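You operate a simulated robot arm through the tools that you are given. There is no shell and no other tool. Be economical: measure what you need, move in short steps, check, and stop when the job is done.

You run a simulated two-armed robot. Do the job below in one go: nothing can be reset, and whatever is moved stays where it is left.

TASK
Pick up the carton that says "soda" from the top of the wooden table with one hand, pass it to the other hand and put it on the top of the steel table. Set down upright: carton.

Only the result counts: the job must be done as asked and must still hold three seconds after the hand-in. Knocking over, shifting, dropping, spilling or breaking anything else fails it.

THE ROBOT
Two 7-joint arms with two-finger parallel grippers on one trunk, on a base that drives. Base frame: it is fixed to the floor where the robot stands at the start and does not move with it; the origin is under the middle of the robot, x ahead of it, y to its left, z up. Readings come in mm, rad, newtons and seconds.
The left shoulder is at the start at [110, 169, 1411], the right one opposite. With the tool pointing down near the work surface each hand reaches from about 400 to 720 mm from the robot's upright axis, wherever it stands, measured 20 degrees to its own side. Places, roughly: top of the steel table [-3200, 2600, 800]. Payload 1.57 kg a hand.
The tool frame of a hand sits at the grasp point between the pads (the TCP): z along the fingers, y along the line on which they close. The tips reach 30 mm beyond it. The gripper opens to 80 mm. The fingers are 17 mm wide and 12 mm thick; the gripper's body (40 by 82 mm) begins 80 mm behind the TCP.
Orientation is that of the tool frame in the base frame, as [roll, pitch, yaw] about the fixed x, y, z axes, in that order (R = Rz(yaw) Ry(pitch) Rx(roll)). With the fingers straight down and closing along the base's y, the tool's x points along the base's -x, its y along +y and its z along -z.

THE INTERFACE
- The arms move only by the tool nudge_tool. It takes "left_increments", "right_increments" or both (then of equal length, played together; a hand with none holds still); each is a list of rows, each a list of 7 numbers: the turn, a rotation vector about the tool's x, y, z in rad, then the shift along the tool's x, y, z in mm, then the opening, from 0 (shut) to 1 (fully open). In form: [[rx, ry, rz, dx, dy, dz, fingers], ...]. A call has 1 to 8 rows; each row shifts and turns the commanded pose from where the row before left it, along the tool's axes as they then stand. Each row takes 0.2 s and may step no farther than 50 mm and 0.15 rad from the row before; otherwise, or with a gripper value out of range, the whole call is refused. A pose out of reach is approached as far as the arm can. The call stops where the force on the tool passes 40 N (or 10 N more than at its start, if that is more) or the arm is blocked; 0.2 s more then pass. The fingers move at their own pace (about 72 mm/s each) and stop on an object; they squeeze with about 27 N. The grip force told is the motor's: it shows also when the fingers shut on nothing. Time passes only in rows, and 0.2 s behind the last, so rows that do not move let the fingers close. It gives the time, the measured TCP pose, the force on the tool (base axes), the opening and the grip force at its end, in the units of the frame above (readings bear some noise), with the torque about the TCP (base axes, N m) and any sound that the robot's microphone picked up.
- Cameras (640 x 400 px; columns grow to the right, rows downward): "scene" is now at [157.2, 2.7, 1589.6]; the picture's right is [0.03, -1.00, 0.00], its down [-0.79, -0.03, -0.61] and it looks along [0.61, 0.02, -0.79] (base axes); focal length 255 px, centre (320, 200). "left" rides on the left gripper at [72, 7, -122] in its tool frame; the picture's right is [-0.09, 1.00, 0.00], its down [-0.84, -0.08, -0.54] and it looks along [-0.54, -0.05, 0.84] (tool axes); focal length 238 px, centre (320, 200). "right" rides on the right gripper at [72, -7, -122] in its tool frame; the picture's right is [0.09, 1.00, 0.00], its down [-0.84, 0.08, -0.54] and it looks along [-0.54, 0.05, 0.84] (tool axes); focal length 238 px, centre (320, 200). There is no depth. A picture from a camera that has moved, and an enlarged one, comes with that camera's place and axes in the base frame and with its lens.
- grab_frame(camera): a new picture of that camera. It takes no simulated time.
- lift_body(by): slides the trunk up (or, below 0, down) by that many mm; the arms and the scene camera ride with it, the base frame stays. It gives what a move gives, with no picture.
- roll_base(legs): drives the robot by 1 to 6 legs, each [ahead, left, turn to the left] in mm, mm and rad, along the robot's own axes; the way and the turn of a leg run together, so that a leg with both is an arc; at most 1500 mm and 3.142 rad a leg. The arms and the cameras ride along, it lands a little off, and it stops where it bumps. It gives what a move gives.
- turn_head(pan, tilt): turns the head with the scene camera to pan (to the left, within 1.501 rad either way) and tilt (down, from -0.506 to 1.204), counted from straight ahead of the robot. It gives what a move gives.
- inspect(camera, box): a new picture of the part [left, top, right, bottom] of that camera's present view, enlarged. It takes no simulated time.
- close_job(): hands the job in; it is judged then, once.

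Work in short steps. Places have to be worked out from the pictures, the camera data and where the tool is seen: move nearer, look again, correct. Check each grasp and each placing, and mend what went wrong. You have 120 turns and 92 pictures in all, those below and enlarged ones among them. Open the grippers and draw the arms clear of the work before you hand the job in, unless the task says otherwise; then end with one line.

The tools are called after "Call:" as name(argument=value, ...) on one line, values as JSON. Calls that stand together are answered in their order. nudge_tool: Moves the arms, as the interface text tells. Its arguments: {"type":"object","properties":{"left_increments":{"type":"array","items":{"type":"array","items":{"type":"number"}}},"right_increments":{"type":"array","items":{"type":"array","items":{"type":"number"}}}},"required":[]} The other tools are called the same way: lift_body (by) slides the trunk up or down; roll_base (legs) drives the base; turn_head (pan, tilt) turns the head that bears the scene camera; grab_frame (camera) takes a picture; inspect (camera, box) takes an enlarged picture of a part of a camera's view; close_job () hands the job in.

At the start:

```text
time_s: 0.0
left_ee_pos: [627.6, 334.7, 1009.0]
left_ee_rot: [-3.141, 0.0, 3.141]
left_wrist_force: [0.4, 0.5, -0.3]
left_moment: [-0.04, -0.03, 0.05]
left_gripper_width: 79.9
left_grasp_force: 0.1
right_ee_pos: [659.5, -179.2, 1110.3]
right_ee_rot: [-3.139, -0.001, 3.14]
right_wrist_force: [-0.2, 0.7, 0.5]
right_moment: [-0.03, -0.01, -0.01]
right_gripper_width: 80.3
right_grasp_force: 0.1
trunk travel left (down, up): [-725.0, 165.0]
robot x, y, heading: [-0.1, 2.2, -0.003]
head pan, tilt: [0.035, 0.913]
```

scene: 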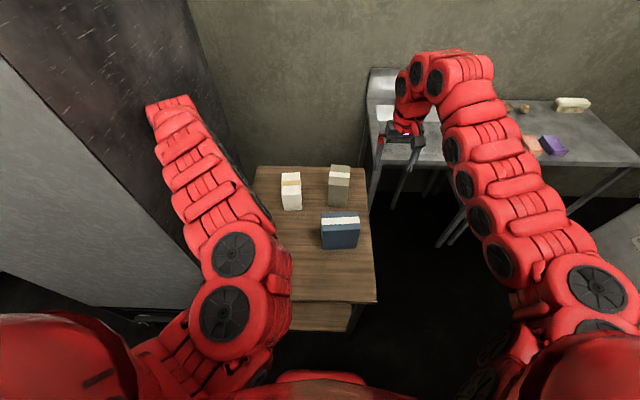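
right: 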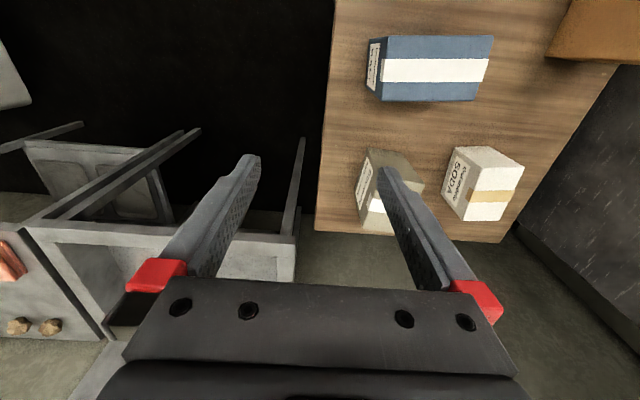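
left: 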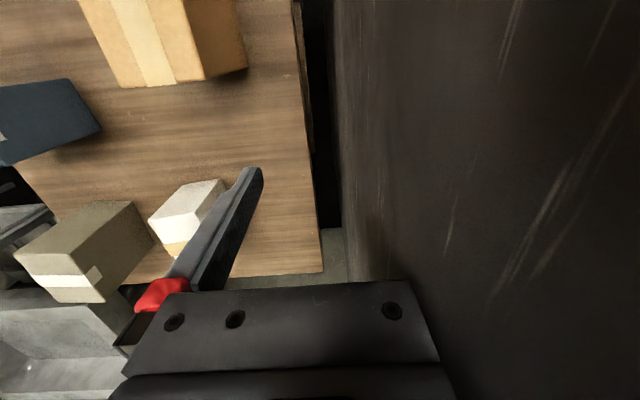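

The white carton appears to say SODA; I enlarge it in both views to read it and locate it.

Call:
inspect(camera="right", box=[340, 120, 540, 245])

Call:
inspect(camera="scene", box=[240, 150, 400, 250])

```text
3.20 times, centred on (440, 182) of right
camera zoom: at [587.5, -185.6, 1231.1], right [-0.09, 1.0, 0.0], down [0.84, 0.08, 0.54], along [0.54, 0.05, -0.84], focal length 763 px, centre (-64, 256)
```

zoom: 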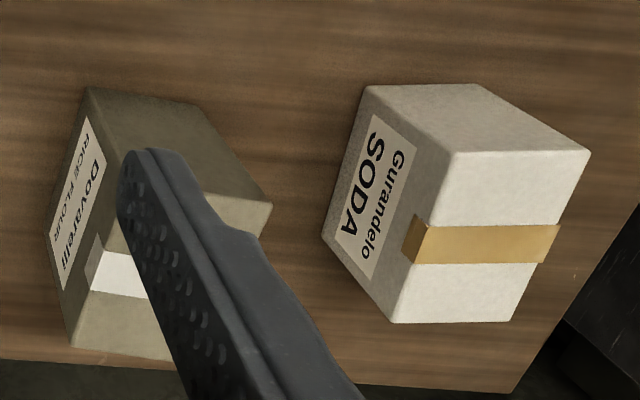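

```text
4.00 times, centred on (320, 200) of scene
camera zoom: at [157.2, 2.7, 1589.6], right [0.03, -1.0, 0.0], down [-0.79, -0.03, -0.61], along [0.61, 0.02, -0.79], focal length 1020 px, centre (320, 200)
```

zoom: 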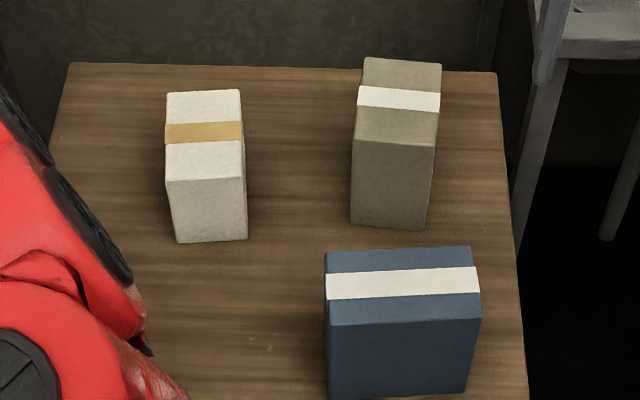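

The white carton is the soda: its top centre triangulates to about (777, 131, 881), roughly 110 (x) × 69 (y) × 95 high, yawed about +0.11. I tilt the head down to see the gap between base and table before driving closer.

Call:
turn_head(pan=0.2, tilt=1.2)

Call:
grab_frame(camera="scene")

```text
time_s: 0.8
left_ee_pos: [628.7, 334.4, 1009.8]
left_ee_rot: [-3.141, -0.001, -3.141]
left_wrist_force: [0.0, 0.2, 0.0]
left_moment: [-0.03, 0.02, -0.01]
left_gripper_width: 79.9
left_grasp_force: 0.1
right_ee_pos: [660.8, -181.1, 1110.3]
right_ee_rot: [-3.141, 0.0, 3.14]
right_wrist_force: [0.5, 0.3, 0.7]
right_moment: [0.0, -0.03, -0.02]
right_gripper_width: 80.1
right_grasp_force: 0.0
trunk travel left (down, up): [-725.0, 165.0]
robot x, y, heading: [0.2, 3.5, -0.003]
head pan, tilt: [0.201, 1.201]
```

```text
86 pictures are left
camera scene: at [137.3, 11.3, 1570.7], right [0.2, -0.98, 0.0], down [-0.91, -0.19, -0.36], along [0.36, 0.07, -0.93], focal length 255 px, centre (320, 200)
```

scene: 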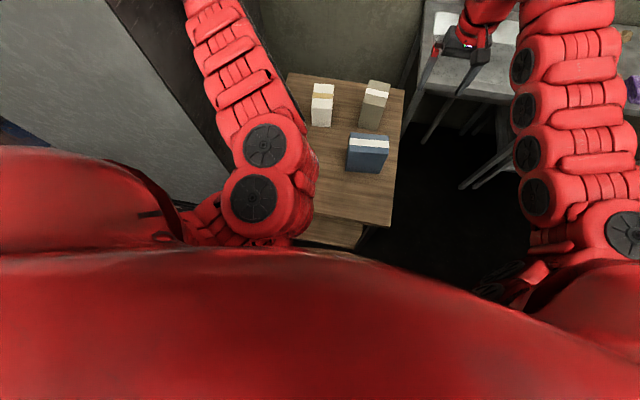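

The table's front edge is near x=392. I'll raise the left hand a bit, then drive ahead 60 mm and lower the trunk 100 mm to gain reach.

Call:
nudge_tool(left_increments=[[0, 0, 0, 0, -20, -40, 1], [0, 0, 0, 0, -30, -40, 1], [0, 0, 0, 0, -30, -40, 1], [0, 0, 0, 0, -30, -20, 1]])

Call:
roll_base(legs=[[60, 0, 0]])

Call:
lift_body(by=-100)

Call:
turn_head(pan=0.0, tilt=0.9)

Call:
grab_frame(camera="scene")

Call:
grab_frame(camera="left")

```text
time_s: 1.8
left_ee_pos: [626.9, 225.4, 1149.6]
left_ee_rot: [3.141, 0.004, -3.14]
left_wrist_force: [0.4, -0.2, 0.2]
left_moment: [0.05, 0.01, -0.01]
left_gripper_width: 79.6
left_grasp_force: 0.1
left hand out of reach, approached as far as the arm can: row 4
right_ee_pos: [660.5, -179.9, 1110.6]
right_ee_rot: [3.14, 0.0, 3.139]
right_wrist_force: [1.1, 1.1, 0.0]
right_moment: [0.03, 0.01, -0.02]
right_gripper_width: 80.0
right_grasp_force: 0.1
trunk travel left (down, up): [-725.0, 165.0]
robot x, y, heading: [3.1, -4.8, -0.006]
head pan, tilt: [0.201, 1.201]
```

```text
time_s: 2.8
left_ee_pos: [688.0, 223.5, 1150.3]
left_ee_rot: [3.14, 0.003, 3.141]
left_wrist_force: [-0.5, 0.0, -0.4]
left_moment: [0.01, -0.01, 0.0]
left_gripper_width: 79.9
left_grasp_force: 0.0
right_ee_pos: [719.3, -181.3, 1112.1]
right_ee_rot: [-3.141, 0.001, 3.137]
right_wrist_force: [0.6, -0.5, 0.2]
right_moment: [-0.03, -0.01, -0.01]
right_gripper_width: 80.1
right_grasp_force: 0.0
trunk travel left (down, up): [-725.0, 165.0]
robot x, y, heading: [63.6, -1.0, -0.0]
head pan, tilt: [0.201, 1.201]
```

```text
time_s: 4.1
left_ee_pos: [688.3, 223.0, 1049.6]
left_ee_rot: [3.14, 0.003, 3.14]
left_wrist_force: [0.6, -0.2, 0.6]
left_moment: [-0.01, -0.06, 0.02]
left_gripper_width: 80.1
left_grasp_force: 0.0
right_ee_pos: [718.9, -182.2, 1010.7]
right_ee_rot: [-3.142, 0.0, 3.139]
right_wrist_force: [-0.2, 1.2, 0.2]
right_moment: [0.01, -0.03, -0.02]
right_gripper_width: 80.1
right_grasp_force: 0.0
trunk travel left (down, up): [-625.0, 265.0]
robot x, y, heading: [61.7, 0.5, -0.004]
head pan, tilt: [0.201, 1.201]
```

```text
time_s: 4.9
left_ee_pos: [688.1, 223.6, 1049.5]
left_ee_rot: [3.14, 0.0, 3.139]
left_wrist_force: [0.2, -0.2, -0.1]
left_moment: [0.0, 0.01, 0.04]
left_gripper_width: 80.1
left_grasp_force: 0.0
right_ee_pos: [719.8, -180.8, 1010.8]
right_ee_rot: [3.142, -0.003, 3.138]
right_wrist_force: [-0.1, 0.4, -0.1]
right_moment: [-0.01, 0.01, -0.01]
right_gripper_width: 80.0
right_grasp_force: 0.0
trunk travel left (down, up): [-625.0, 265.0]
robot x, y, heading: [61.5, -0.8, 0.002]
head pan, tilt: [0.0, 0.901]
```

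```text
85 pictures are left
camera scene: at [218.2, -0.2, 1490.4], right [0.0, -1.0, 0.0], down [-0.78, 0.0, -0.62], along [0.62, 0.0, -0.78], focal length 255 px, centre (320, 200)
```

scene: 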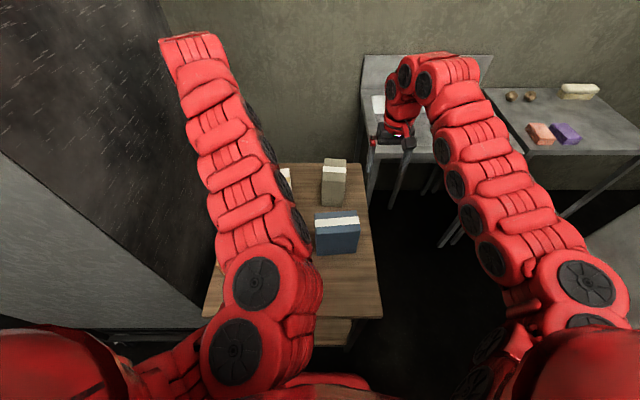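

```text
84 pictures are left
camera left: at [617.0, 231.0, 1171.1], right [0.09, 1.0, 0.0], down [0.84, -0.08, 0.54], along [0.54, -0.05, -0.84], focal length 238 px, centre (320, 200)
```

left: 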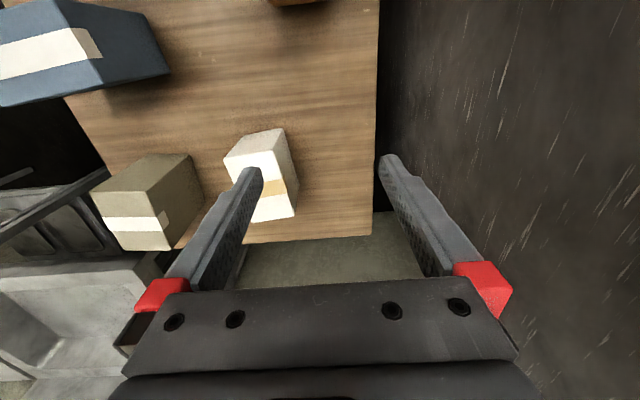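

The left hand should go above the near half of the carton at about (745, 128, 1000), with yaw +0.11; then I'll look from the hand's camera.

Call:
nudge_tool(left_increments=[[0, 0, 0, -15, -32, 0, 1], [0, 0, 0, -20, -32, 0, 1], [0, 0, 0, -22, -31, 25, 1], [0, 0, -0.11, 0, 0, 25, 1], [0, 0, 0, 0, 0, 0, 1]])

Call:
grab_frame(camera="left")

Call:
grab_frame(camera="scene")

```text
time_s: 6.1
left_ee_pos: [744.7, 130.3, 1000.8]
left_ee_rot: [3.14, 0.004, -3.032]
left_wrist_force: [0.7, -0.7, -0.1]
left_moment: [-0.01, 0.0, 0.01]
left_gripper_width: 80.0
left_grasp_force: 0.1
right_ee_pos: [720.2, -179.8, 1011.3]
right_ee_rot: [3.141, 0.0, 3.14]
right_wrist_force: [1.0, 0.5, -0.4]
right_moment: [0.0, 0.03, 0.01]
right_gripper_width: 80.1
right_grasp_force: 0.1
trunk travel left (down, up): [-625.0, 265.0]
robot x, y, heading: [60.3, 4.2, -0.003]
head pan, tilt: [0.0, 0.901]
```

```text
83 pictures are left
camera left: at [672.8, 128.5, 1121.9], right [-0.02, 1.0, 0.0], down [0.84, 0.01, 0.54], along [0.54, 0.01, -0.84], focal length 238 px, centre (320, 200)
```

left: 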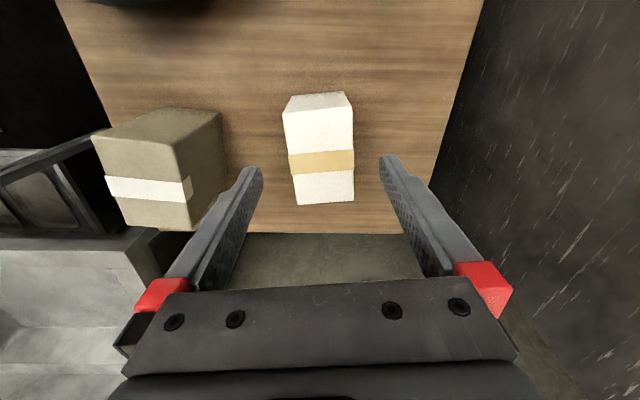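

```text
82 pictures are left
camera scene: at [218.1, -0.1, 1490.5], right [0.0, -1.0, 0.0], down [-0.78, 0.0, -0.62], along [0.62, 0.0, -0.78], focal length 255 px, centre (320, 200)
```

scene: 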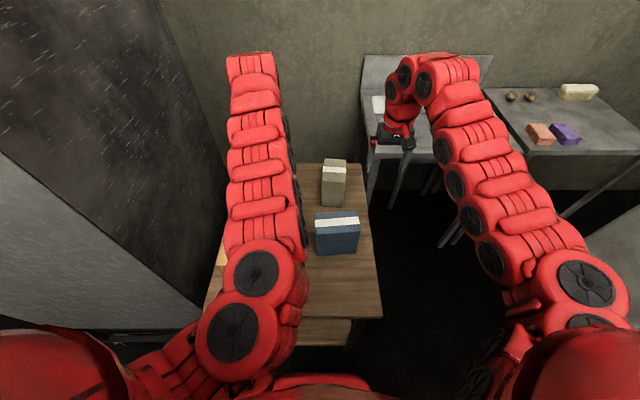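

Enlarge the hand view to measure the carton's place and yaw accurately.

Call:
inspect(camera="left", box=[240, 80, 400, 180])

Call:
inspect(camera="left", box=[240, 130, 400, 230])

```text
4.00 times, centred on (320, 130) of left
camera zoom: at [672.8, 128.5, 1121.9], right [-0.02, 1.0, 0.0], down [0.84, 0.01, 0.54], along [0.54, 0.01, -0.84], focal length 953 px, centre (320, 480)
```

zoom: 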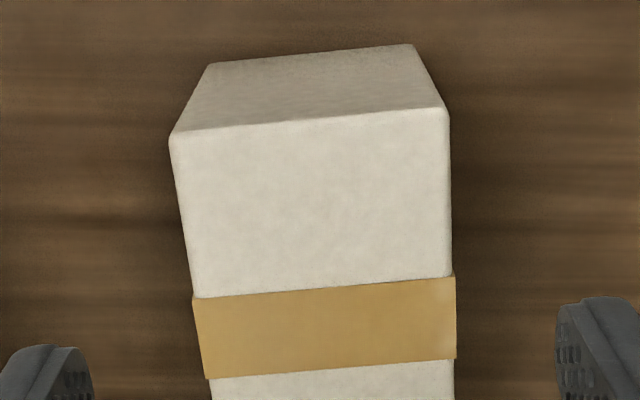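

```text
4.00 times, centred on (320, 180) of left
camera zoom: at [672.8, 128.5, 1121.9], right [-0.02, 1.0, 0.0], down [0.84, 0.01, 0.54], along [0.54, 0.01, -0.84], focal length 953 px, centre (320, 280)
```

zoom: 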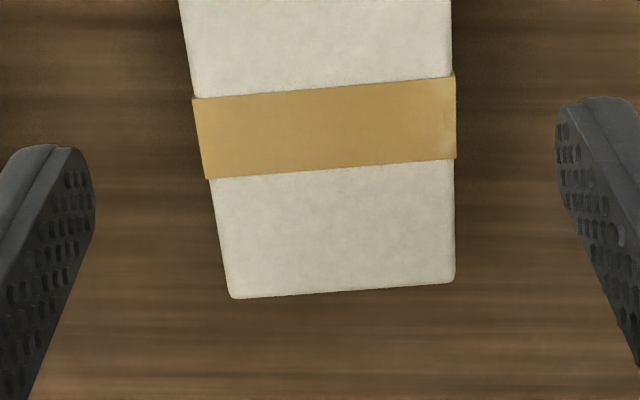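

Carton: centre (778, 133), top 881, table ≈780, 67 × 106 × 101, yaw ≈0.10. I align over the near half (751, 130) and descend until the tips are just above the top, then check.

Call:
nudge_tool(left_increments=[[0, 0, 0.008, -6.4, -0.8, 20, 1], [0, 0, 0, 0, 0, 35, 1], [0, 0, 0, 0, 0, 28, 1], [0, 0, 0, 0, 0, 0, 1]])

Call:
grab_frame(camera="left")

```text
time_s: 7.1
left_ee_pos: [753.3, 131.3, 916.0]
left_ee_rot: [3.14, 0.003, -3.039]
left_wrist_force: [-0.1, -0.4, 0.9]
left_moment: [0.05, -0.01, 0.0]
left_gripper_width: 80.3
left_grasp_force: 0.0
right_ee_pos: [719.5, -180.2, 1009.9]
right_ee_rot: [3.141, 0.001, 3.137]
right_wrist_force: [0.2, -0.1, 0.8]
right_moment: [0.0, 0.01, 0.0]
right_gripper_width: 80.0
right_grasp_force: 0.0
trunk travel left (down, up): [-625.0, 265.0]
robot x, y, heading: [62.9, 1.8, -0.001]
head pan, tilt: [0.0, 0.901]
```

```text
79 pictures are left
camera left: at [679.6, 130.0, 1038.4], right [-0.01, 1.0, 0.0], down [0.84, 0.01, 0.54], along [0.54, 0.01, -0.84], focal length 238 px, centre (320, 200)
```

left: 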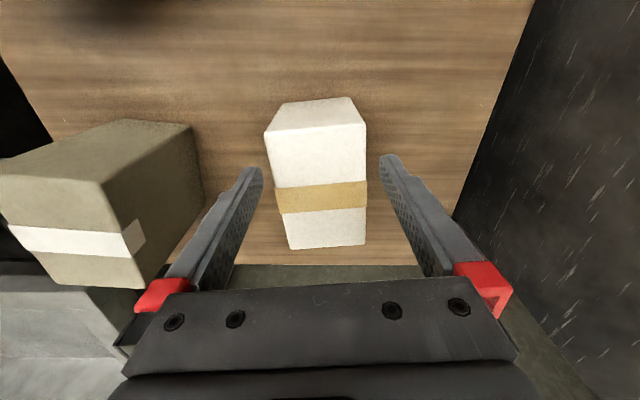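

Fingers straddle the carton with gaps of about 6 mm each side. Descend 76 mm and close.

Call:
nudge_tool(left_increments=[[0, 0, 0, 0, -1, 16, 1], [0, 0, 0, 0, 0, 20, 1], [0, 0, 0, 0, 0, 20, 1], [0, 0, 0, 0, 0, 20, 1], [0, 0, 0, 0, 0, 0, 1]])

Call:
grab_frame(camera="left")

```text
time_s: 8.3
left_ee_pos: [752.6, 130.2, 839.2]
left_ee_rot: [3.14, 0.003, -3.041]
left_wrist_force: [0.0, 0.3, 0.6]
left_moment: [-0.01, -0.01, -0.02]
left_gripper_width: 80.0
left_grasp_force: 0.1
right_ee_pos: [719.2, -180.5, 1011.0]
right_ee_rot: [-3.141, -0.001, 3.136]
right_wrist_force: [-0.1, -0.2, 0.0]
right_moment: [-0.01, 0.01, -0.02]
right_gripper_width: 79.8
right_grasp_force: 0.1
trunk travel left (down, up): [-625.0, 265.0]
robot x, y, heading: [59.4, 0.6, -0.0]
head pan, tilt: [0.0, 0.901]
```

```text
78 pictures are left
camera left: at [680.4, 128.9, 961.6], right [-0.01, 1.0, 0.0], down [0.84, 0.01, 0.54], along [0.54, 0.01, -0.84], focal length 238 px, centre (320, 200)
```

left: 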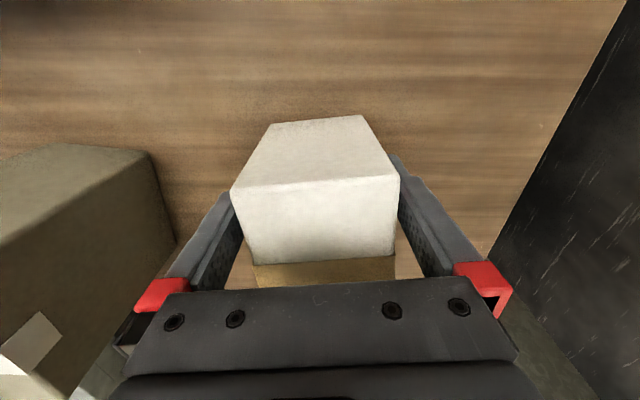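

The fingers are either side of the carton with no contact force. Close and then lift.

Call:
nudge_tool(left_increments=[[0, 0, 0, 0, 0, 0, 0.85], [0, 0, 0, 0, 0, 0, 0.5], [0, 0, 0, 0, 0, 0, 0], [0, 0, 0, 0, 0, 0, 0], [0, 0, 0, 0, 0, -8, 0], [0, 0, 0, 0, 0, -12, 0]])

```text
time_s: 9.7
left_ee_pos: [753.3, 129.9, 860.8]
left_ee_rot: [3.14, 0.0, -3.044]
left_wrist_force: [0.4, 0.3, -3.1]
left_moment: [0.0, 0.13, 0.02]
left_gripper_width: 70.1
left_grasp_force: 27.6
right_ee_pos: [720.1, -180.5, 1010.6]
right_ee_rot: [3.141, -0.002, 3.138]
right_wrist_force: [1.1, -0.4, 0.7]
right_moment: [-0.02, 0.01, -0.01]
right_gripper_width: 80.2
right_grasp_force: 0.1
trunk travel left (down, up): [-625.0, 265.0]
robot x, y, heading: [61.6, -0.7, -0.002]
head pan, tilt: [0.0, 0.901]
```

Held: width 70, weight about 3 N. Lift to around z 1060.

Call:
nudge_tool(left_increments=[[0, 0, 0, 0, 0, -30, 0], [0, 0, 0, 0, 0, -40, 0], [0, 0, 0, 0, 0, -40, 0], [0, 0, 0, 0, 0, -40, 0], [0, 0, 0, 0, 0, -40, 0], [0, 0, 0, 0, 0, 0, 0]])

Call:
grab_frame(camera="left")

Call:
grab_frame(camera="right")

```text
time_s: 11.1
left_ee_pos: [752.7, 129.6, 1047.0]
left_ee_rot: [3.139, 0.0, -3.04]
left_wrist_force: [0.4, -0.4, -3.4]
left_moment: [-0.01, 0.08, -0.04]
left_gripper_width: 69.9
left_grasp_force: 26.9
right_ee_pos: [720.7, -180.5, 1009.0]
right_ee_rot: [-3.141, -0.001, 3.137]
right_wrist_force: [0.2, -0.2, 0.3]
right_moment: [-0.03, -0.01, -0.01]
right_gripper_width: 79.9
right_grasp_force: 0.0
trunk travel left (down, up): [-625.0, 265.0]
robot x, y, heading: [59.5, 0.3, 0.002]
head pan, tilt: [0.0, 0.901]
```

```text
77 pictures are left
camera left: at [680.7, 128.7, 1170.9], right [-0.01, 1.0, 0.0], down [0.84, 0.01, 0.54], along [0.54, 0.01, -0.84], focal length 238 px, centre (320, 200)
```

left: 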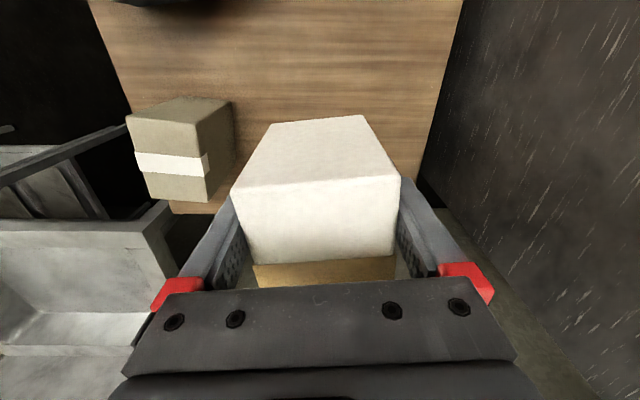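

```text
76 pictures are left
camera right: at [648.2, -186.8, 1130.5], right [-0.09, 1.0, 0.0], down [0.84, 0.07, 0.54], along [0.54, 0.05, -0.84], focal length 238 px, centre (320, 200)
```

right: 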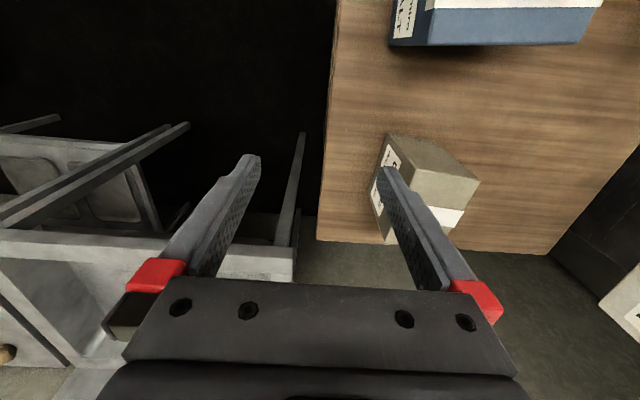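

Lifted cleanly. Raise the trunk for clearance over the other boxes, then back straight off the table.

Call:
lift_body(by=150)

Call:
roll_base(legs=[[-500, 0, 0]])

Call:
grab_frame(camera="scene")

```text
time_s: 12.8
left_ee_pos: [751.9, 130.3, 1198.9]
left_ee_rot: [3.139, 0.001, -3.041]
left_wrist_force: [-0.9, -0.2, -3.5]
left_moment: [0.02, 0.07, 0.0]
left_gripper_width: 70.0
left_grasp_force: 27.2
right_ee_pos: [720.5, -181.4, 1160.2]
right_ee_rot: [3.141, -0.003, 3.139]
right_wrist_force: [0.0, 1.5, 0.3]
right_moment: [-0.02, 0.01, 0.01]
right_gripper_width: 80.1
right_grasp_force: 0.0
trunk travel left (down, up): [-775.0, 115.0]
robot x, y, heading: [59.1, -0.9, -0.002]
head pan, tilt: [0.0, 0.901]
```

```text
time_s: 15.5
left_ee_pos: [305.4, 133.2, 1201.7]
left_ee_rot: [3.139, 0.003, -3.042]
left_wrist_force: [-0.6, 0.1, -3.3]
left_moment: [0.01, 0.0, -0.02]
left_gripper_width: 70.2
left_grasp_force: 26.5
right_ee_pos: [274.2, -177.1, 1163.2]
right_ee_rot: [3.141, 0.002, 3.138]
right_wrist_force: [-1.3, -0.3, 0.2]
right_moment: [0.03, -0.03, -0.04]
right_gripper_width: 80.1
right_grasp_force: 0.0
trunk travel left (down, up): [-775.0, 115.0]
robot x, y, heading: [-381.5, 4.9, 0.0]
head pan, tilt: [0.0, 0.901]
stopped in leg 1: the robot was blocked; the commanded pose is now the measured one
```

```text
75 pictures are left
camera scene: at [-229.6, 3.3, 1641.2], right [0.0, -1.0, 0.0], down [-0.78, 0.0, -0.62], along [0.62, 0.0, -0.78], focal length 255 px, centre (320, 200)
```

scene: 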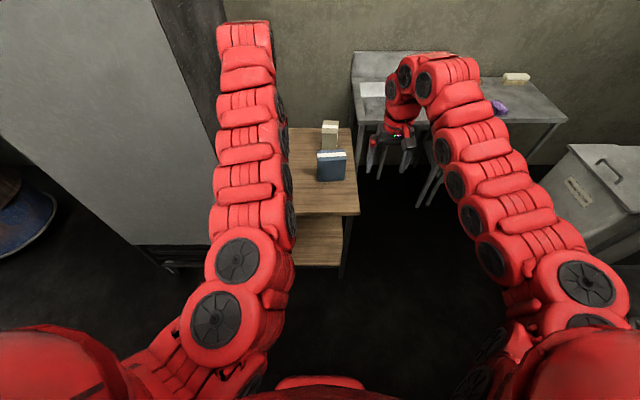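

Something behind blocked me. I come forward slightly and look around left and right to map the surroundings.

Call:
roll_base(legs=[[60, 0, 0]])

Call:
turn_head(pan=1.5, tilt=0.45)

Call:
grab_frame(camera="scene")

Call:
turn_head(pan=-1.5, tilt=0.45)

Call:
grab_frame(camera="scene")

```text
time_s: 16.5
left_ee_pos: [364.6, 132.4, 1201.7]
left_ee_rot: [3.139, 0.004, -3.043]
left_wrist_force: [-1.4, 0.8, -3.7]
left_moment: [-0.03, 0.04, 0.01]
left_gripper_width: 69.8
left_grasp_force: 26.8
right_ee_pos: [332.4, -177.7, 1162.9]
right_ee_rot: [-3.141, 0.001, 3.137]
right_wrist_force: [0.1, -0.1, 0.0]
right_moment: [0.01, 0.02, 0.04]
right_gripper_width: 80.0
right_grasp_force: 0.0
trunk travel left (down, up): [-775.0, 115.0]
robot x, y, heading: [-325.8, 4.5, -0.006]
head pan, tilt: [0.0, 0.901]
```

```text
time_s: 18.1
left_ee_pos: [367.7, 133.6, 1199.5]
left_ee_rot: [3.14, 0.001, -3.042]
left_wrist_force: [0.4, 0.2, -3.8]
left_moment: [0.01, 0.12, 0.0]
left_gripper_width: 69.8
left_grasp_force: 26.7
right_ee_pos: [335.7, -176.9, 1160.3]
right_ee_rot: [3.142, -0.002, 3.138]
right_wrist_force: [-0.4, 0.8, -0.1]
right_moment: [-0.03, 0.01, -0.04]
right_gripper_width: 79.9
right_grasp_force: 0.0
trunk travel left (down, up): [-775.0, 115.0]
robot x, y, heading: [-323.3, 5.5, -0.008]
head pan, tilt: [1.499, 0.45]
```

```text
74 pictures are left
camera scene: at [-234.8, 95.9, 1678.8], right [1.0, -0.07, 0.0], down [-0.03, -0.43, -0.9], along [0.07, 0.9, -0.44], focal length 255 px, centre (320, 200)
```

scene: 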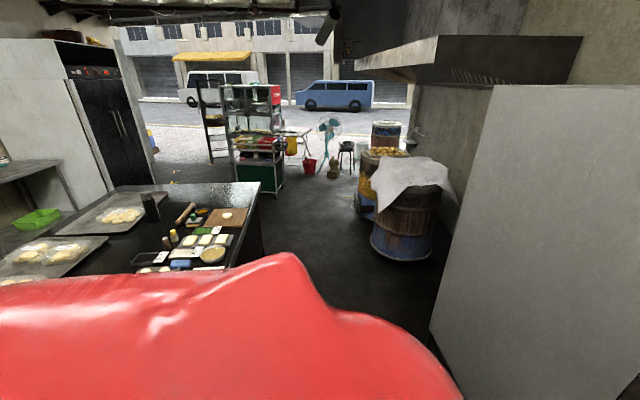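

```text
time_s: 20.7
left_ee_pos: [367.2, 131.6, 1199.6]
left_ee_rot: [3.142, 0.0, -3.043]
left_wrist_force: [-0.1, 0.3, -4.0]
left_moment: [0.0, 0.09, 0.0]
left_gripper_width: 69.7
left_grasp_force: 27.2
right_ee_pos: [337.6, -177.3, 1160.5]
right_ee_rot: [-3.141, -0.002, 3.139]
right_wrist_force: [-0.2, 1.0, 0.8]
right_moment: [0.0, 0.02, -0.01]
right_gripper_width: 80.1
right_grasp_force: 0.0
trunk travel left (down, up): [-775.0, 115.0]
robot x, y, heading: [-328.8, 2.3, -0.004]
head pan, tilt: [-1.499, 0.45]
```

```text
73 pictures are left
camera scene: at [-234.5, -87.5, 1678.7], right [-1.0, -0.07, 0.0], down [-0.03, 0.43, -0.9], along [0.06, -0.9, -0.44], focal length 255 px, centre (320, 200)
```

scene: 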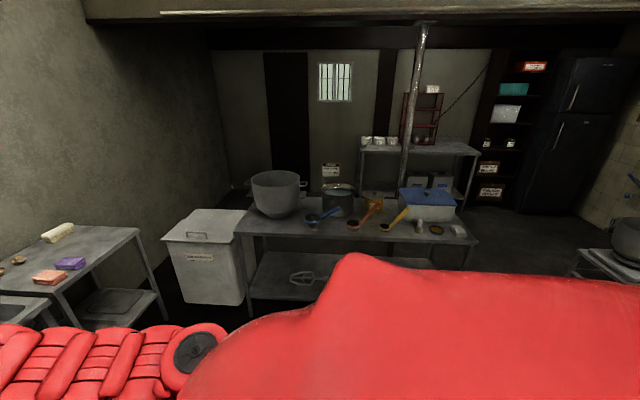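

The steel table is past the black counter, reachable via the aisle at x≈-50 heading +y. I do the hand-over here first: bring the left hand inwards, then start yawing it -90° so the free end of the carton faces the right hand.

Call:
nudge_tool(left_increments=[[0, 0, 0, 39, -18, 0, 0], [0, 0, 0, 39, -19, 0, 0], [0, 0, 0, 39, -19, 0, 0], [0, 0, 0.14, 35, -15, 0, 0], [0, 0, 0.14, 0, 0, 0, 0], [0, 0, 0.14, 0, 0, 0, 0], [0, 0, 0.14, 0, 0, 0, 0], [0, 0, 0.14, 0, 0, 0, 0]])

Call:
nudge_tool(left_increments=[[0, 0, 0.14, 0, 0, 0, 0], [0, 0, 0.14, 0, 0, 0, 0], [0, 0, 0.14, 0, 0, 0, 0], [0, 0, 0.14, 0, 0, 0, 0], [0, 0, 0.14, 0, 0, 0, 0], [0, 0, 0.14, 0, 0, 0, 0], [0, 0, 0.13, 0, 0, 0, 0], [0, 0, 0, 0, 0, 0, 0]])

Call:
turn_head(pan=0.0, tilt=0.8)

Call:
grab_frame(camera="scene")

```text
time_s: 22.5
left_ee_pos: [276.1, 22.9, 1195.7]
left_ee_rot: [3.14, 0.0, 2.539]
left_wrist_force: [0.2, 1.2, -2.8]
left_moment: [0.05, 0.12, -0.03]
left_gripper_width: 69.8
left_grasp_force: 26.7
left hand out of reach, approached as far as the arm can: row 2, 3, 4
right_ee_pos: [337.0, -175.7, 1160.4]
right_ee_rot: [3.141, -0.003, 3.139]
right_wrist_force: [-0.9, 0.6, -0.9]
right_moment: [-0.02, -0.02, 0.01]
right_gripper_width: 79.8
right_grasp_force: 0.1
trunk travel left (down, up): [-775.0, 115.0]
robot x, y, heading: [-323.9, 4.7, -0.005]
head pan, tilt: [-1.499, 0.45]
```

```text
time_s: 24.3
left_ee_pos: [276.4, 21.8, 1195.7]
left_ee_rot: [-3.141, -0.002, 1.57]
left_wrist_force: [-0.1, 0.2, -3.4]
left_moment: [0.1, -0.03, -0.04]
left_gripper_width: 70.1
left_grasp_force: 27.0
right_ee_pos: [335.4, -176.3, 1160.4]
right_ee_rot: [3.141, -0.002, 3.137]
right_wrist_force: [-0.1, -0.1, -0.6]
right_moment: [0.0, 0.04, 0.04]
right_gripper_width: 80.1
right_grasp_force: 0.0
trunk travel left (down, up): [-775.0, 115.0]
robot x, y, heading: [-323.0, 6.7, -0.003]
head pan, tilt: [-1.499, 0.45]
```

```text
time_s: 25.9
left_ee_pos: [277.3, 23.4, 1194.4]
left_ee_rot: [-3.141, -0.002, 1.571]
left_wrist_force: [-0.2, -0.1, -4.0]
left_moment: [0.09, 0.03, -0.02]
left_gripper_width: 69.8
left_grasp_force: 27.2
right_ee_pos: [334.9, -176.9, 1159.3]
right_ee_rot: [-3.141, -0.003, 3.138]
right_wrist_force: [0.1, -0.1, 0.1]
right_moment: [-0.04, -0.01, 0.03]
right_gripper_width: 79.8
right_grasp_force: 0.1
trunk travel left (down, up): [-775.0, 115.0]
robot x, y, heading: [-319.8, 2.1, -0.003]
head pan, tilt: [0.0, 0.799]
```

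```text
72 pictures are left
camera scene: at [-160.4, 3.9, 1648.3], right [0.0, -1.0, 0.0], down [-0.72, 0.0, -0.7], along [0.7, 0.0, -0.72], focal length 255 px, centre (320, 200)
```

scene: 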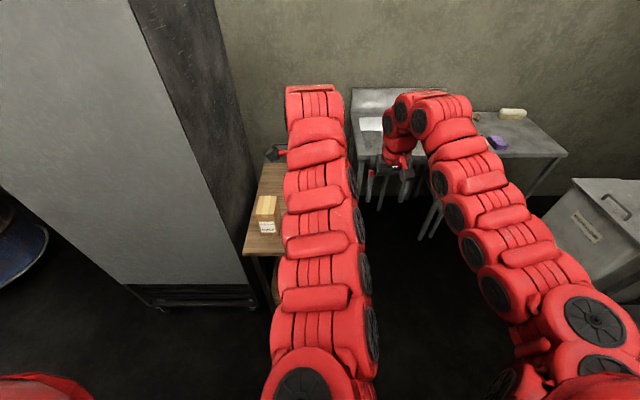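

The left hand now holds the carton with its long side along y (centre ≈ (277,-4), z 1135–1236). I swing the right hand out to the right and turn it so it closes along x and its fingers tilt toward +y by 0.7 rad.

Call:
nudge_tool(right_increments=[[0, 0, 0, 0, -45, 0, 1], [0, 0, 0, 0, -45, -20, 1], [0, 0, -0.14, 0, 0, 0, 1], [0, 0, -0.14, 0, 0, 0, 1], [0, 0, -0.14, 0, 0, 0, 1], [0, 0, -0.14, 0, 0, 0, 1], [0, 0, -0.14, 0, 0, 0, 1], [0, 0, -0.14, 0, 0, 0, 1]])

Call:
nudge_tool(right_increments=[[0, 0, -0.14, 0, 0, 0, 1], [0, 0, -0.14, 0, 0, 0, 1], [0, 0, -0.14, 0, 0, 0, 1], [0, 0, -0.14, 0, 0, 0, 1], [0, 0, -0.14, 0, 0, 0, 1], [0, 0, -0.031, 0, 0, 0, 1], [0, -0.14, 0, 0, 0, 0, 1], [0, -0.14, 0, 0, 0, 0, 1]])

Call:
nudge_tool(right_increments=[[0, -0.14, 0, 0, 0, 0, 1], [0, -0.14, 0, 0, 0, 0, 1], [0, -0.14, 0, 0, 0, 0, 1], [0, 0, 0, 0, 0, 0, 1]])

Call:
grab_frame(camera="right")

Call:
grab_frame(camera="scene")

```text
time_s: 27.7
left_ee_pos: [276.3, 22.9, 1195.6]
left_ee_rot: [-3.141, -0.001, 1.571]
left_wrist_force: [-0.4, -0.2, -3.6]
left_moment: [0.12, 0.01, 0.02]
left_gripper_width: 70.2
left_grasp_force: 26.9
right_ee_pos: [336.0, -267.0, 1180.8]
right_ee_rot: [3.141, 0.001, -2.303]
right_wrist_force: [-0.5, 0.5, 0.1]
right_moment: [-0.01, 0.0, -0.01]
right_gripper_width: 80.0
right_grasp_force: 0.1
trunk travel left (down, up): [-775.0, 115.0]
robot x, y, heading: [-324.3, 5.5, -0.002]
head pan, tilt: [0.0, 0.799]
```

```text
time_s: 29.5
left_ee_pos: [277.3, 21.3, 1195.5]
left_ee_rot: [3.14, -0.002, 1.57]
left_wrist_force: [-0.1, 0.8, -3.5]
left_moment: [0.12, -0.03, -0.01]
left_gripper_width: 69.8
left_grasp_force: 27.1
right_ee_pos: [335.4, -268.9, 1179.8]
right_ee_rot: [3.139, 0.282, -1.574]
right_wrist_force: [-0.2, -0.5, 1.0]
right_moment: [0.04, 0.02, 0.02]
right_gripper_width: 80.0
right_grasp_force: 0.0
trunk travel left (down, up): [-775.0, 115.0]
robot x, y, heading: [-328.1, 2.1, 0.0]
head pan, tilt: [0.0, 0.799]
```

```text
time_s: 30.5
left_ee_pos: [277.6, 21.3, 1195.6]
left_ee_rot: [3.141, -0.002, 1.571]
left_wrist_force: [1.0, -0.3, -3.8]
left_moment: [0.12, 0.0, 0.02]
left_gripper_width: 70.0
left_grasp_force: 26.9
right_ee_pos: [336.3, -267.1, 1180.5]
right_ee_rot: [-3.141, 0.701, -1.573]
right_wrist_force: [-0.2, -0.1, -0.5]
right_moment: [-0.01, -0.03, 0.0]
right_gripper_width: 80.1
right_grasp_force: 0.0
trunk travel left (down, up): [-775.0, 115.0]
robot x, y, heading: [-327.1, 4.3, -0.007]
head pan, tilt: [0.0, 0.799]
```

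```text
71 pictures are left
camera right: at [341.1, -400.3, 1226.0], right [-1.0, -0.07, -0.06], down [-0.08, 0.29, 0.95], along [-0.05, 0.95, -0.29], focal length 238 px, centre (320, 200)
```

right: 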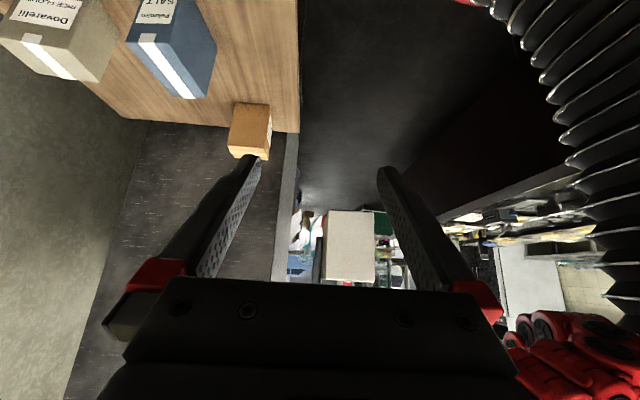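

```text
70 pictures are left
camera scene: at [-160.7, 3.5, 1648.3], right [0.0, -1.0, 0.0], down [-0.72, 0.0, -0.7], along [0.7, 0.0, -0.72], focal length 255 px, centre (320, 200)
```

scene: 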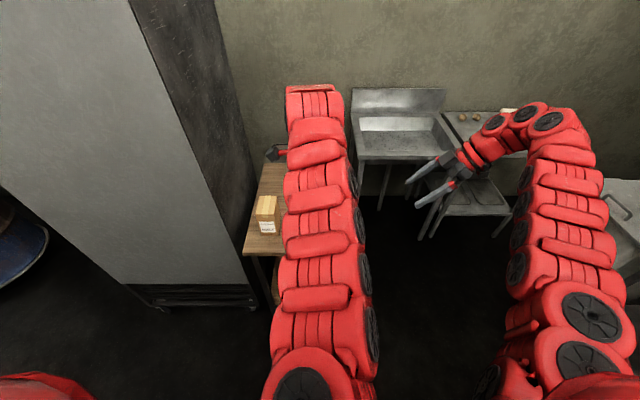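

The right camera sees the carton's end face between its fingers. Enlarge it for alignment.

Call:
inspect(camera="right", box=[270, 190, 430, 290])

```text
4.00 times, centred on (350, 240) of right
camera zoom: at [341.1, -400.3, 1226.0], right [-1.0, -0.07, -0.06], down [-0.08, 0.29, 0.95], along [-0.05, 0.95, -0.29], focal length 953 px, centre (200, 40)
```

zoom: 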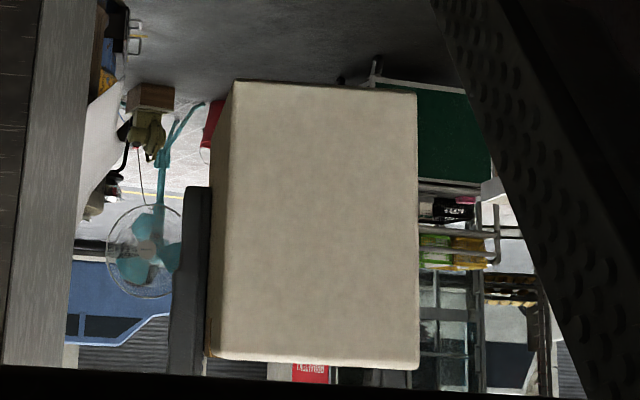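

Carton end face spans x 240–311 (centre ≈275.5), z 1136–1234. Move the right hand to a pre-approach at (275.5, -107, 1287) along its finger line.

Call:
nudge_tool(right_increments=[[0, 0, 0, -38, 12.1, 4.4, 1], [0, 0, 0, -38, 12.1, 4.4, 1], [0, 0, 0, -38, 12.1, 4.4, 1], [0, 0, 0, -38, 12.1, 4.4, 1], [0, 0, 0, -38, 12.1, 4.4, 1], [0, 0, 0, 0, 0, 0, 1]])

Call:
grab_frame(camera="right")

Call:
grab_frame(camera="scene")

```text
time_s: 31.9
left_ee_pos: [276.6, 20.9, 1195.3]
left_ee_rot: [-3.141, 0.0, 1.572]
left_wrist_force: [0.8, -0.3, -3.6]
left_moment: [0.08, -0.01, 0.0]
left_gripper_width: 69.7
left_grasp_force: 27.3
right_ee_pos: [278.0, -108.2, 1287.9]
right_ee_rot: [3.138, 0.702, -1.577]
right_wrist_force: [-0.2, 0.2, -0.3]
right_moment: [0.01, 0.0, 0.01]
right_gripper_width: 80.1
right_grasp_force: 0.1
trunk travel left (down, up): [-775.0, 115.0]
robot x, y, heading: [-323.1, 3.7, 0.001]
head pan, tilt: [0.0, 0.799]
```

```text
68 pictures are left
camera right: at [282.9, -240.6, 1333.0], right [-1.0, -0.07, -0.06], down [-0.07, 0.29, 0.95], along [-0.05, 0.95, -0.29], focal length 238 px, centre (320, 200)
```

right: 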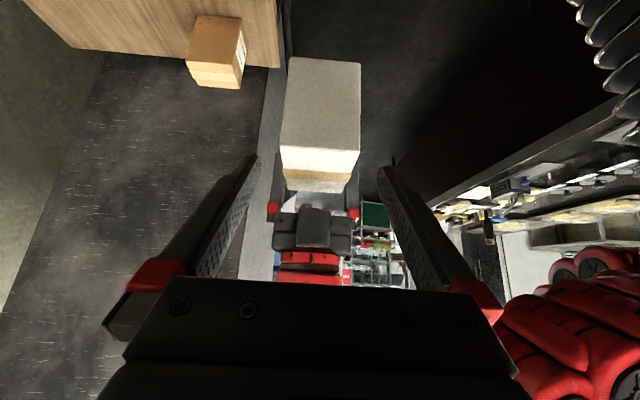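

```text
67 pictures are left
camera scene: at [-160.2, 3.1, 1648.2], right [0.0, -1.0, 0.0], down [-0.72, 0.0, -0.7], along [0.7, 0.0, -0.72], focal length 255 px, centre (320, 200)
```

scene: 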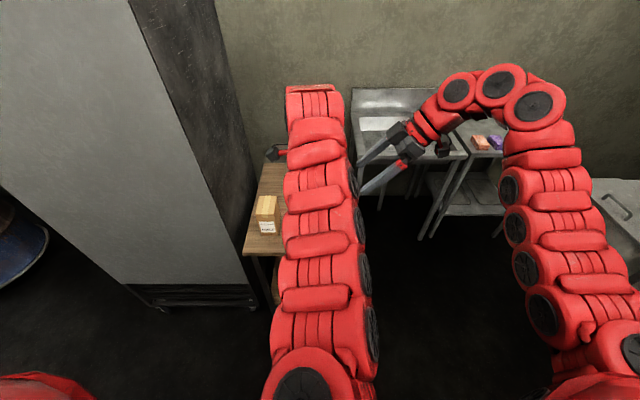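

Alignment looks good (carton centred between the fingers). Advance 50 mm, then check before going fully in.

Call:
nudge_tool(right_increments=[[0, 0, 0, 0, 1, 25, 1], [0, 0, 0, 0, 0, 25, 1], [0, 0, 0, 0, 0, 0, 1]])

Call:
grab_frame(camera="right")

```text
time_s: 32.7
left_ee_pos: [277.5, 22.1, 1195.7]
left_ee_rot: [3.14, -0.003, 1.571]
left_wrist_force: [0.4, 0.1, -3.7]
left_moment: [0.07, 0.04, 0.03]
left_gripper_width: 69.8
left_grasp_force: 27.3
right_ee_pos: [277.6, -73.2, 1248.6]
right_ee_rot: [3.141, 0.7, -1.575]
right_wrist_force: [-0.1, -0.2, -0.7]
right_moment: [0.0, -0.01, 0.0]
right_gripper_width: 80.1
right_grasp_force: 0.1
trunk travel left (down, up): [-775.0, 115.0]
robot x, y, heading: [-323.4, 6.6, -0.004]
head pan, tilt: [0.0, 0.799]
```

```text
66 pictures are left
camera right: at [282.0, -206.6, 1293.8], right [-1.0, -0.07, -0.06], down [-0.08, 0.29, 0.95], along [-0.05, 0.95, -0.29], focal length 238 px, centre (320, 200)
```

right: 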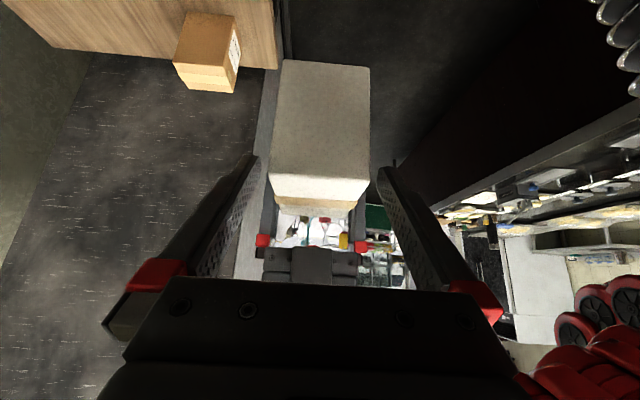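

Centred. Advance the remaining 66 mm.

Call:
nudge_tool(right_increments=[[0, 0, 0, 0, 0, 22, 1], [0, 0, 0, 0, 0, 22, 1], [0, 0, 0, 0, 0, 22, 1], [0, 0, 0, 0, 0, 0, 1]])

Call:
grab_frame(camera="right")

```text
time_s: 33.6
left_ee_pos: [279.4, 26.7, 1195.6]
left_ee_rot: [3.132, -0.005, 1.578]
left_wrist_force: [4.2, -0.4, -2.9]
left_moment: [0.17, -0.06, 0.16]
left_gripper_width: 70.2
left_grasp_force: 27.1
right_ee_pos: [286.0, -35.0, 1200.4]
right_ee_rot: [3.133, 0.699, -1.571]
right_wrist_force: [-4.0, 0.1, 0.9]
right_moment: [-0.07, 0.07, 0.11]
right_gripper_width: 80.1
right_grasp_force: 0.1
right hand out of reach, approached as far as the arm can: row 2, 3
trunk travel left (down, up): [-775.0, 115.0]
robot x, y, heading: [-324.1, 1.8, -0.008]
head pan, tilt: [0.0, 0.799]
stopped in row 4 (left hand): the force on the tool passed its limit at 44 N (the readings are from after the stop); the commanded pose is now the measured one
```

```text
65 pictures are left
camera right: at [293.3, -167.4, 1246.3], right [-1.0, -0.08, -0.05], down [-0.07, 0.29, 0.95], along [-0.06, 0.95, -0.3], focal length 238 px, centre (320, 200)
```

right: 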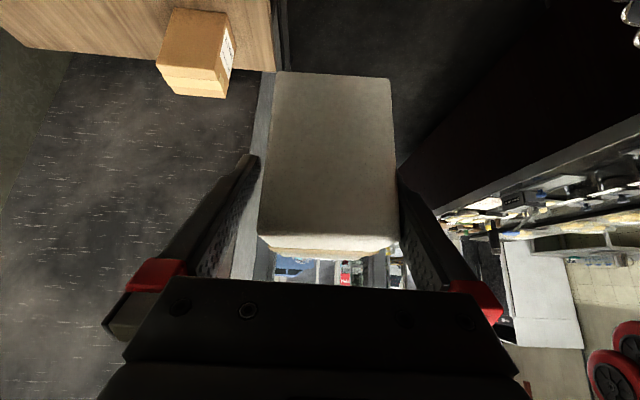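

The right arm was at a reach limit and drifted to x≈286, touching the carton lightly. I bring the left hand with the carton +x by about 6 mm to centre it between the right fingers.

Call:
nudge_tool(left_increments=[[0, 0, 0, 0, 3, 0, 0], [0, 0, 0, 0, 3, 0, 0], [0, 0, 0, 0, 0, 0, 0]])

Call:
grab_frame(camera="right")

Call:
grab_frame(camera="left")

```text
time_s: 34.4
left_ee_pos: [284.6, 27.2, 1195.7]
left_ee_rot: [3.132, -0.005, 1.579]
left_wrist_force: [0.1, -0.2, -2.7]
left_moment: [0.1, -0.03, 0.05]
left_gripper_width: 70.2
left_grasp_force: 26.6
right_ee_pos: [285.5, -34.4, 1201.5]
right_ee_rot: [3.135, 0.7, -1.57]
right_wrist_force: [0.3, -0.4, 0.9]
right_moment: [0.01, 0.02, 0.02]
right_gripper_width: 79.9
right_grasp_force: 0.0
trunk travel left (down, up): [-775.0, 115.0]
robot x, y, heading: [-326.5, 4.3, -0.001]
head pan, tilt: [0.0, 0.799]
```

```text
64 pictures are left
camera right: at [293.3, -167.6, 1246.4], right [-1.0, -0.08, -0.05], down [-0.07, 0.29, 0.95], along [-0.06, 0.95, -0.29], focal length 238 px, centre (320, 200)
```

right: 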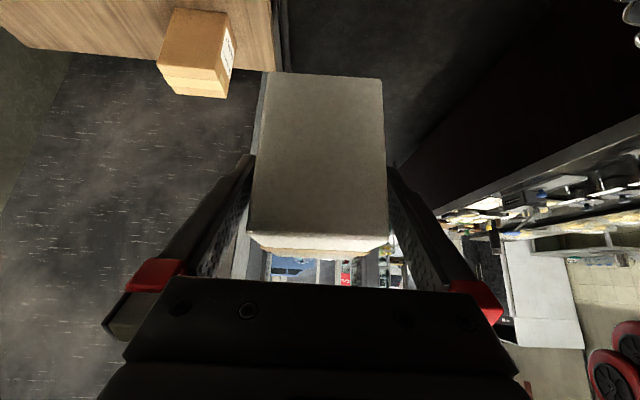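

```text
63 pictures are left
camera left: at [290.0, 98.1, 1318.1], right [1.0, -0.08, 0.01], down [-0.08, -0.84, 0.54], along [-0.04, -0.54, -0.84], focal length 238 px, centre (320, 200)
```

left: 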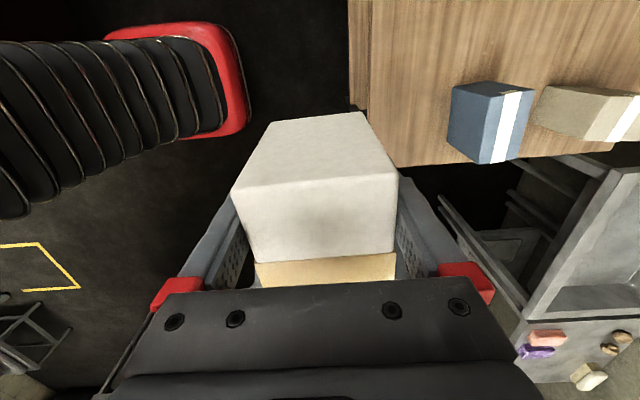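

Contact force is gone and the hands are aligned in x. Close the right gripper.

Call:
nudge_tool(right_increments=[[0, 0, 0, 0, 0, 0, 0.85], [0, 0, 0, 0, 0, 0, 0.5], [0, 0, 0, 0, 0, 0, 0], [0, 0, 0, 0, 0, 0, 0], [0, 0, 0, 0, 0, 0, 0]])

```text
time_s: 35.6
left_ee_pos: [284.8, 28.2, 1197.0]
left_ee_rot: [3.133, -0.006, 1.581]
left_wrist_force: [-6.2, -0.2, -2.7]
left_moment: [-0.02, -0.28, -0.49]
left_gripper_width: 70.3
left_grasp_force: 27.0
right_ee_pos: [287.2, -34.2, 1200.1]
right_ee_rot: [3.132, 0.7, -1.572]
right_wrist_force: [5.7, -0.4, -0.4]
right_moment: [0.0, 0.23, 0.12]
right_gripper_width: 70.2
right_grasp_force: 27.1
trunk travel left (down, up): [-775.0, 115.0]
robot x, y, heading: [-326.1, 4.7, 0.003]
head pan, tilt: [0.0, 0.799]
```

Both hands hold the carton. Open the left gripper and draw it out sideways to +y (its body is above the carton top).

Call:
nudge_tool(left_increments=[[0, 0, 0, 0, 0, 0, 0.6], [0, 0, 0, 0, 0, 0, 1], [0, 0, 0, 0, 0, 0, 1], [0, 0, 0, 0, 0, 0, 1]])

Call:
grab_frame(camera="left")

```text
time_s: 36.6
left_ee_pos: [283.8, 26.9, 1195.4]
left_ee_rot: [3.132, -0.005, 1.58]
left_wrist_force: [-0.7, 0.4, 0.3]
left_moment: [0.02, 0.0, 0.0]
left_gripper_width: 80.2
left_grasp_force: 0.1
right_ee_pos: [286.9, -34.9, 1200.9]
right_ee_rot: [3.131, 0.699, -1.57]
right_wrist_force: [-0.1, 0.3, 1.0]
right_moment: [-0.08, 0.02, -0.01]
right_gripper_width: 70.0
right_grasp_force: 26.7
trunk travel left (down, up): [-775.0, 115.0]
robot x, y, heading: [-326.4, 3.6, 0.001]
head pan, tilt: [0.0, 0.799]
```

```text
62 pictures are left
camera left: at [290.1, 98.1, 1318.0], right [1.0, -0.08, 0.01], down [-0.08, -0.84, 0.54], along [-0.04, -0.54, -0.84], focal length 238 px, centre (320, 200)
```

left: 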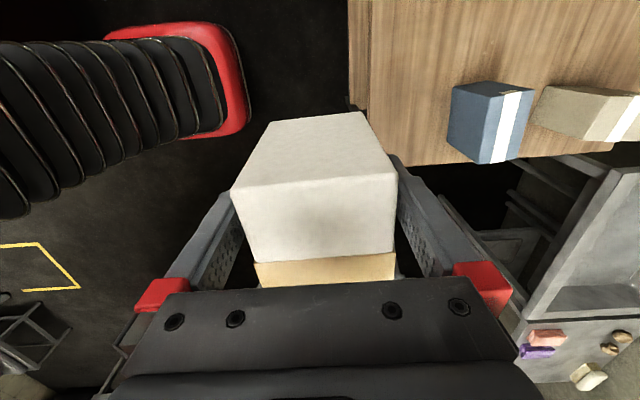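

Left fingers are open and clear. Withdraw the left hand along +y and a little up.

Call:
nudge_tool(left_increments=[[0, 0, 0, 15, 0, 0, 1], [0, 0, 0, 25, 0, 0, 1], [0, 0, 0, 35, 0, 0, 1], [0, 0, 0, 35, 0, 0, 1], [0, 0, 0, 0, 0, 0, 1]])

Call:
grab_frame(camera="left")

Call:
grab_frame(camera="right")

```text
time_s: 37.8
left_ee_pos: [295.8, 122.9, 1196.0]
left_ee_rot: [3.14, -0.011, 1.58]
left_wrist_force: [-0.9, -1.3, -0.1]
left_moment: [0.0, 0.03, 0.0]
left_gripper_width: 80.1
left_grasp_force: 0.0
left hand out of reach, approached as far as the arm can: row 2, 3, 4
right_ee_pos: [285.5, -36.1, 1201.6]
right_ee_rot: [3.132, 0.7, -1.57]
right_wrist_force: [-0.9, -0.2, 0.0]
right_moment: [-0.11, -0.02, 0.01]
right_gripper_width: 70.3
right_grasp_force: 27.8
trunk travel left (down, up): [-775.0, 115.0]
robot x, y, heading: [-324.6, 5.3, -0.003]
head pan, tilt: [0.0, 0.799]
```

```text
61 pictures are left
camera left: at [301.4, 192.0, 1319.1], right [1.0, -0.08, 0.0], down [-0.07, -0.84, 0.53], along [-0.04, -0.53, -0.85], focal length 238 px, centre (320, 200)
```

left: 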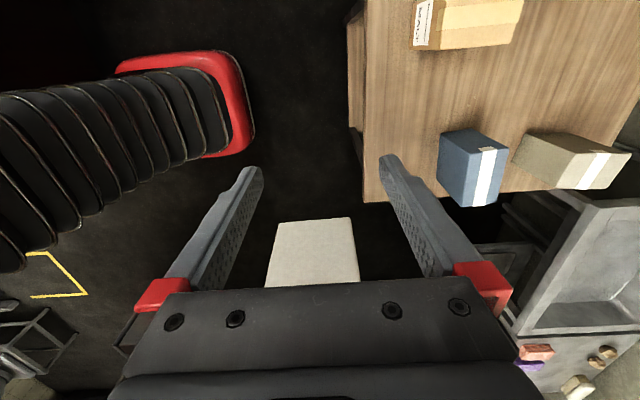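

```text
60 pictures are left
camera right: at [293.1, -168.5, 1246.3], right [-1.0, -0.07, -0.05], down [-0.07, 0.29, 0.95], along [-0.06, 0.95, -0.29], focal length 238 px, centre (320, 200)
```

right: 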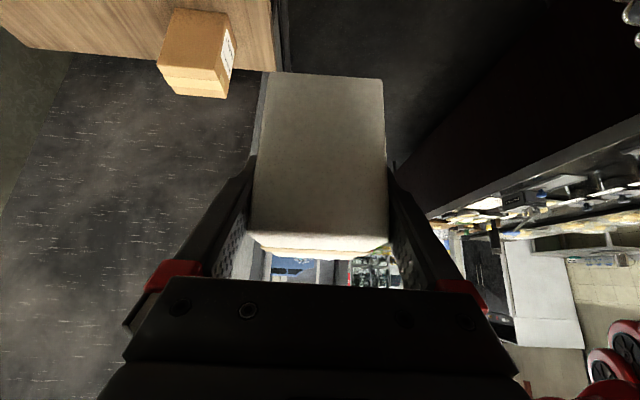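

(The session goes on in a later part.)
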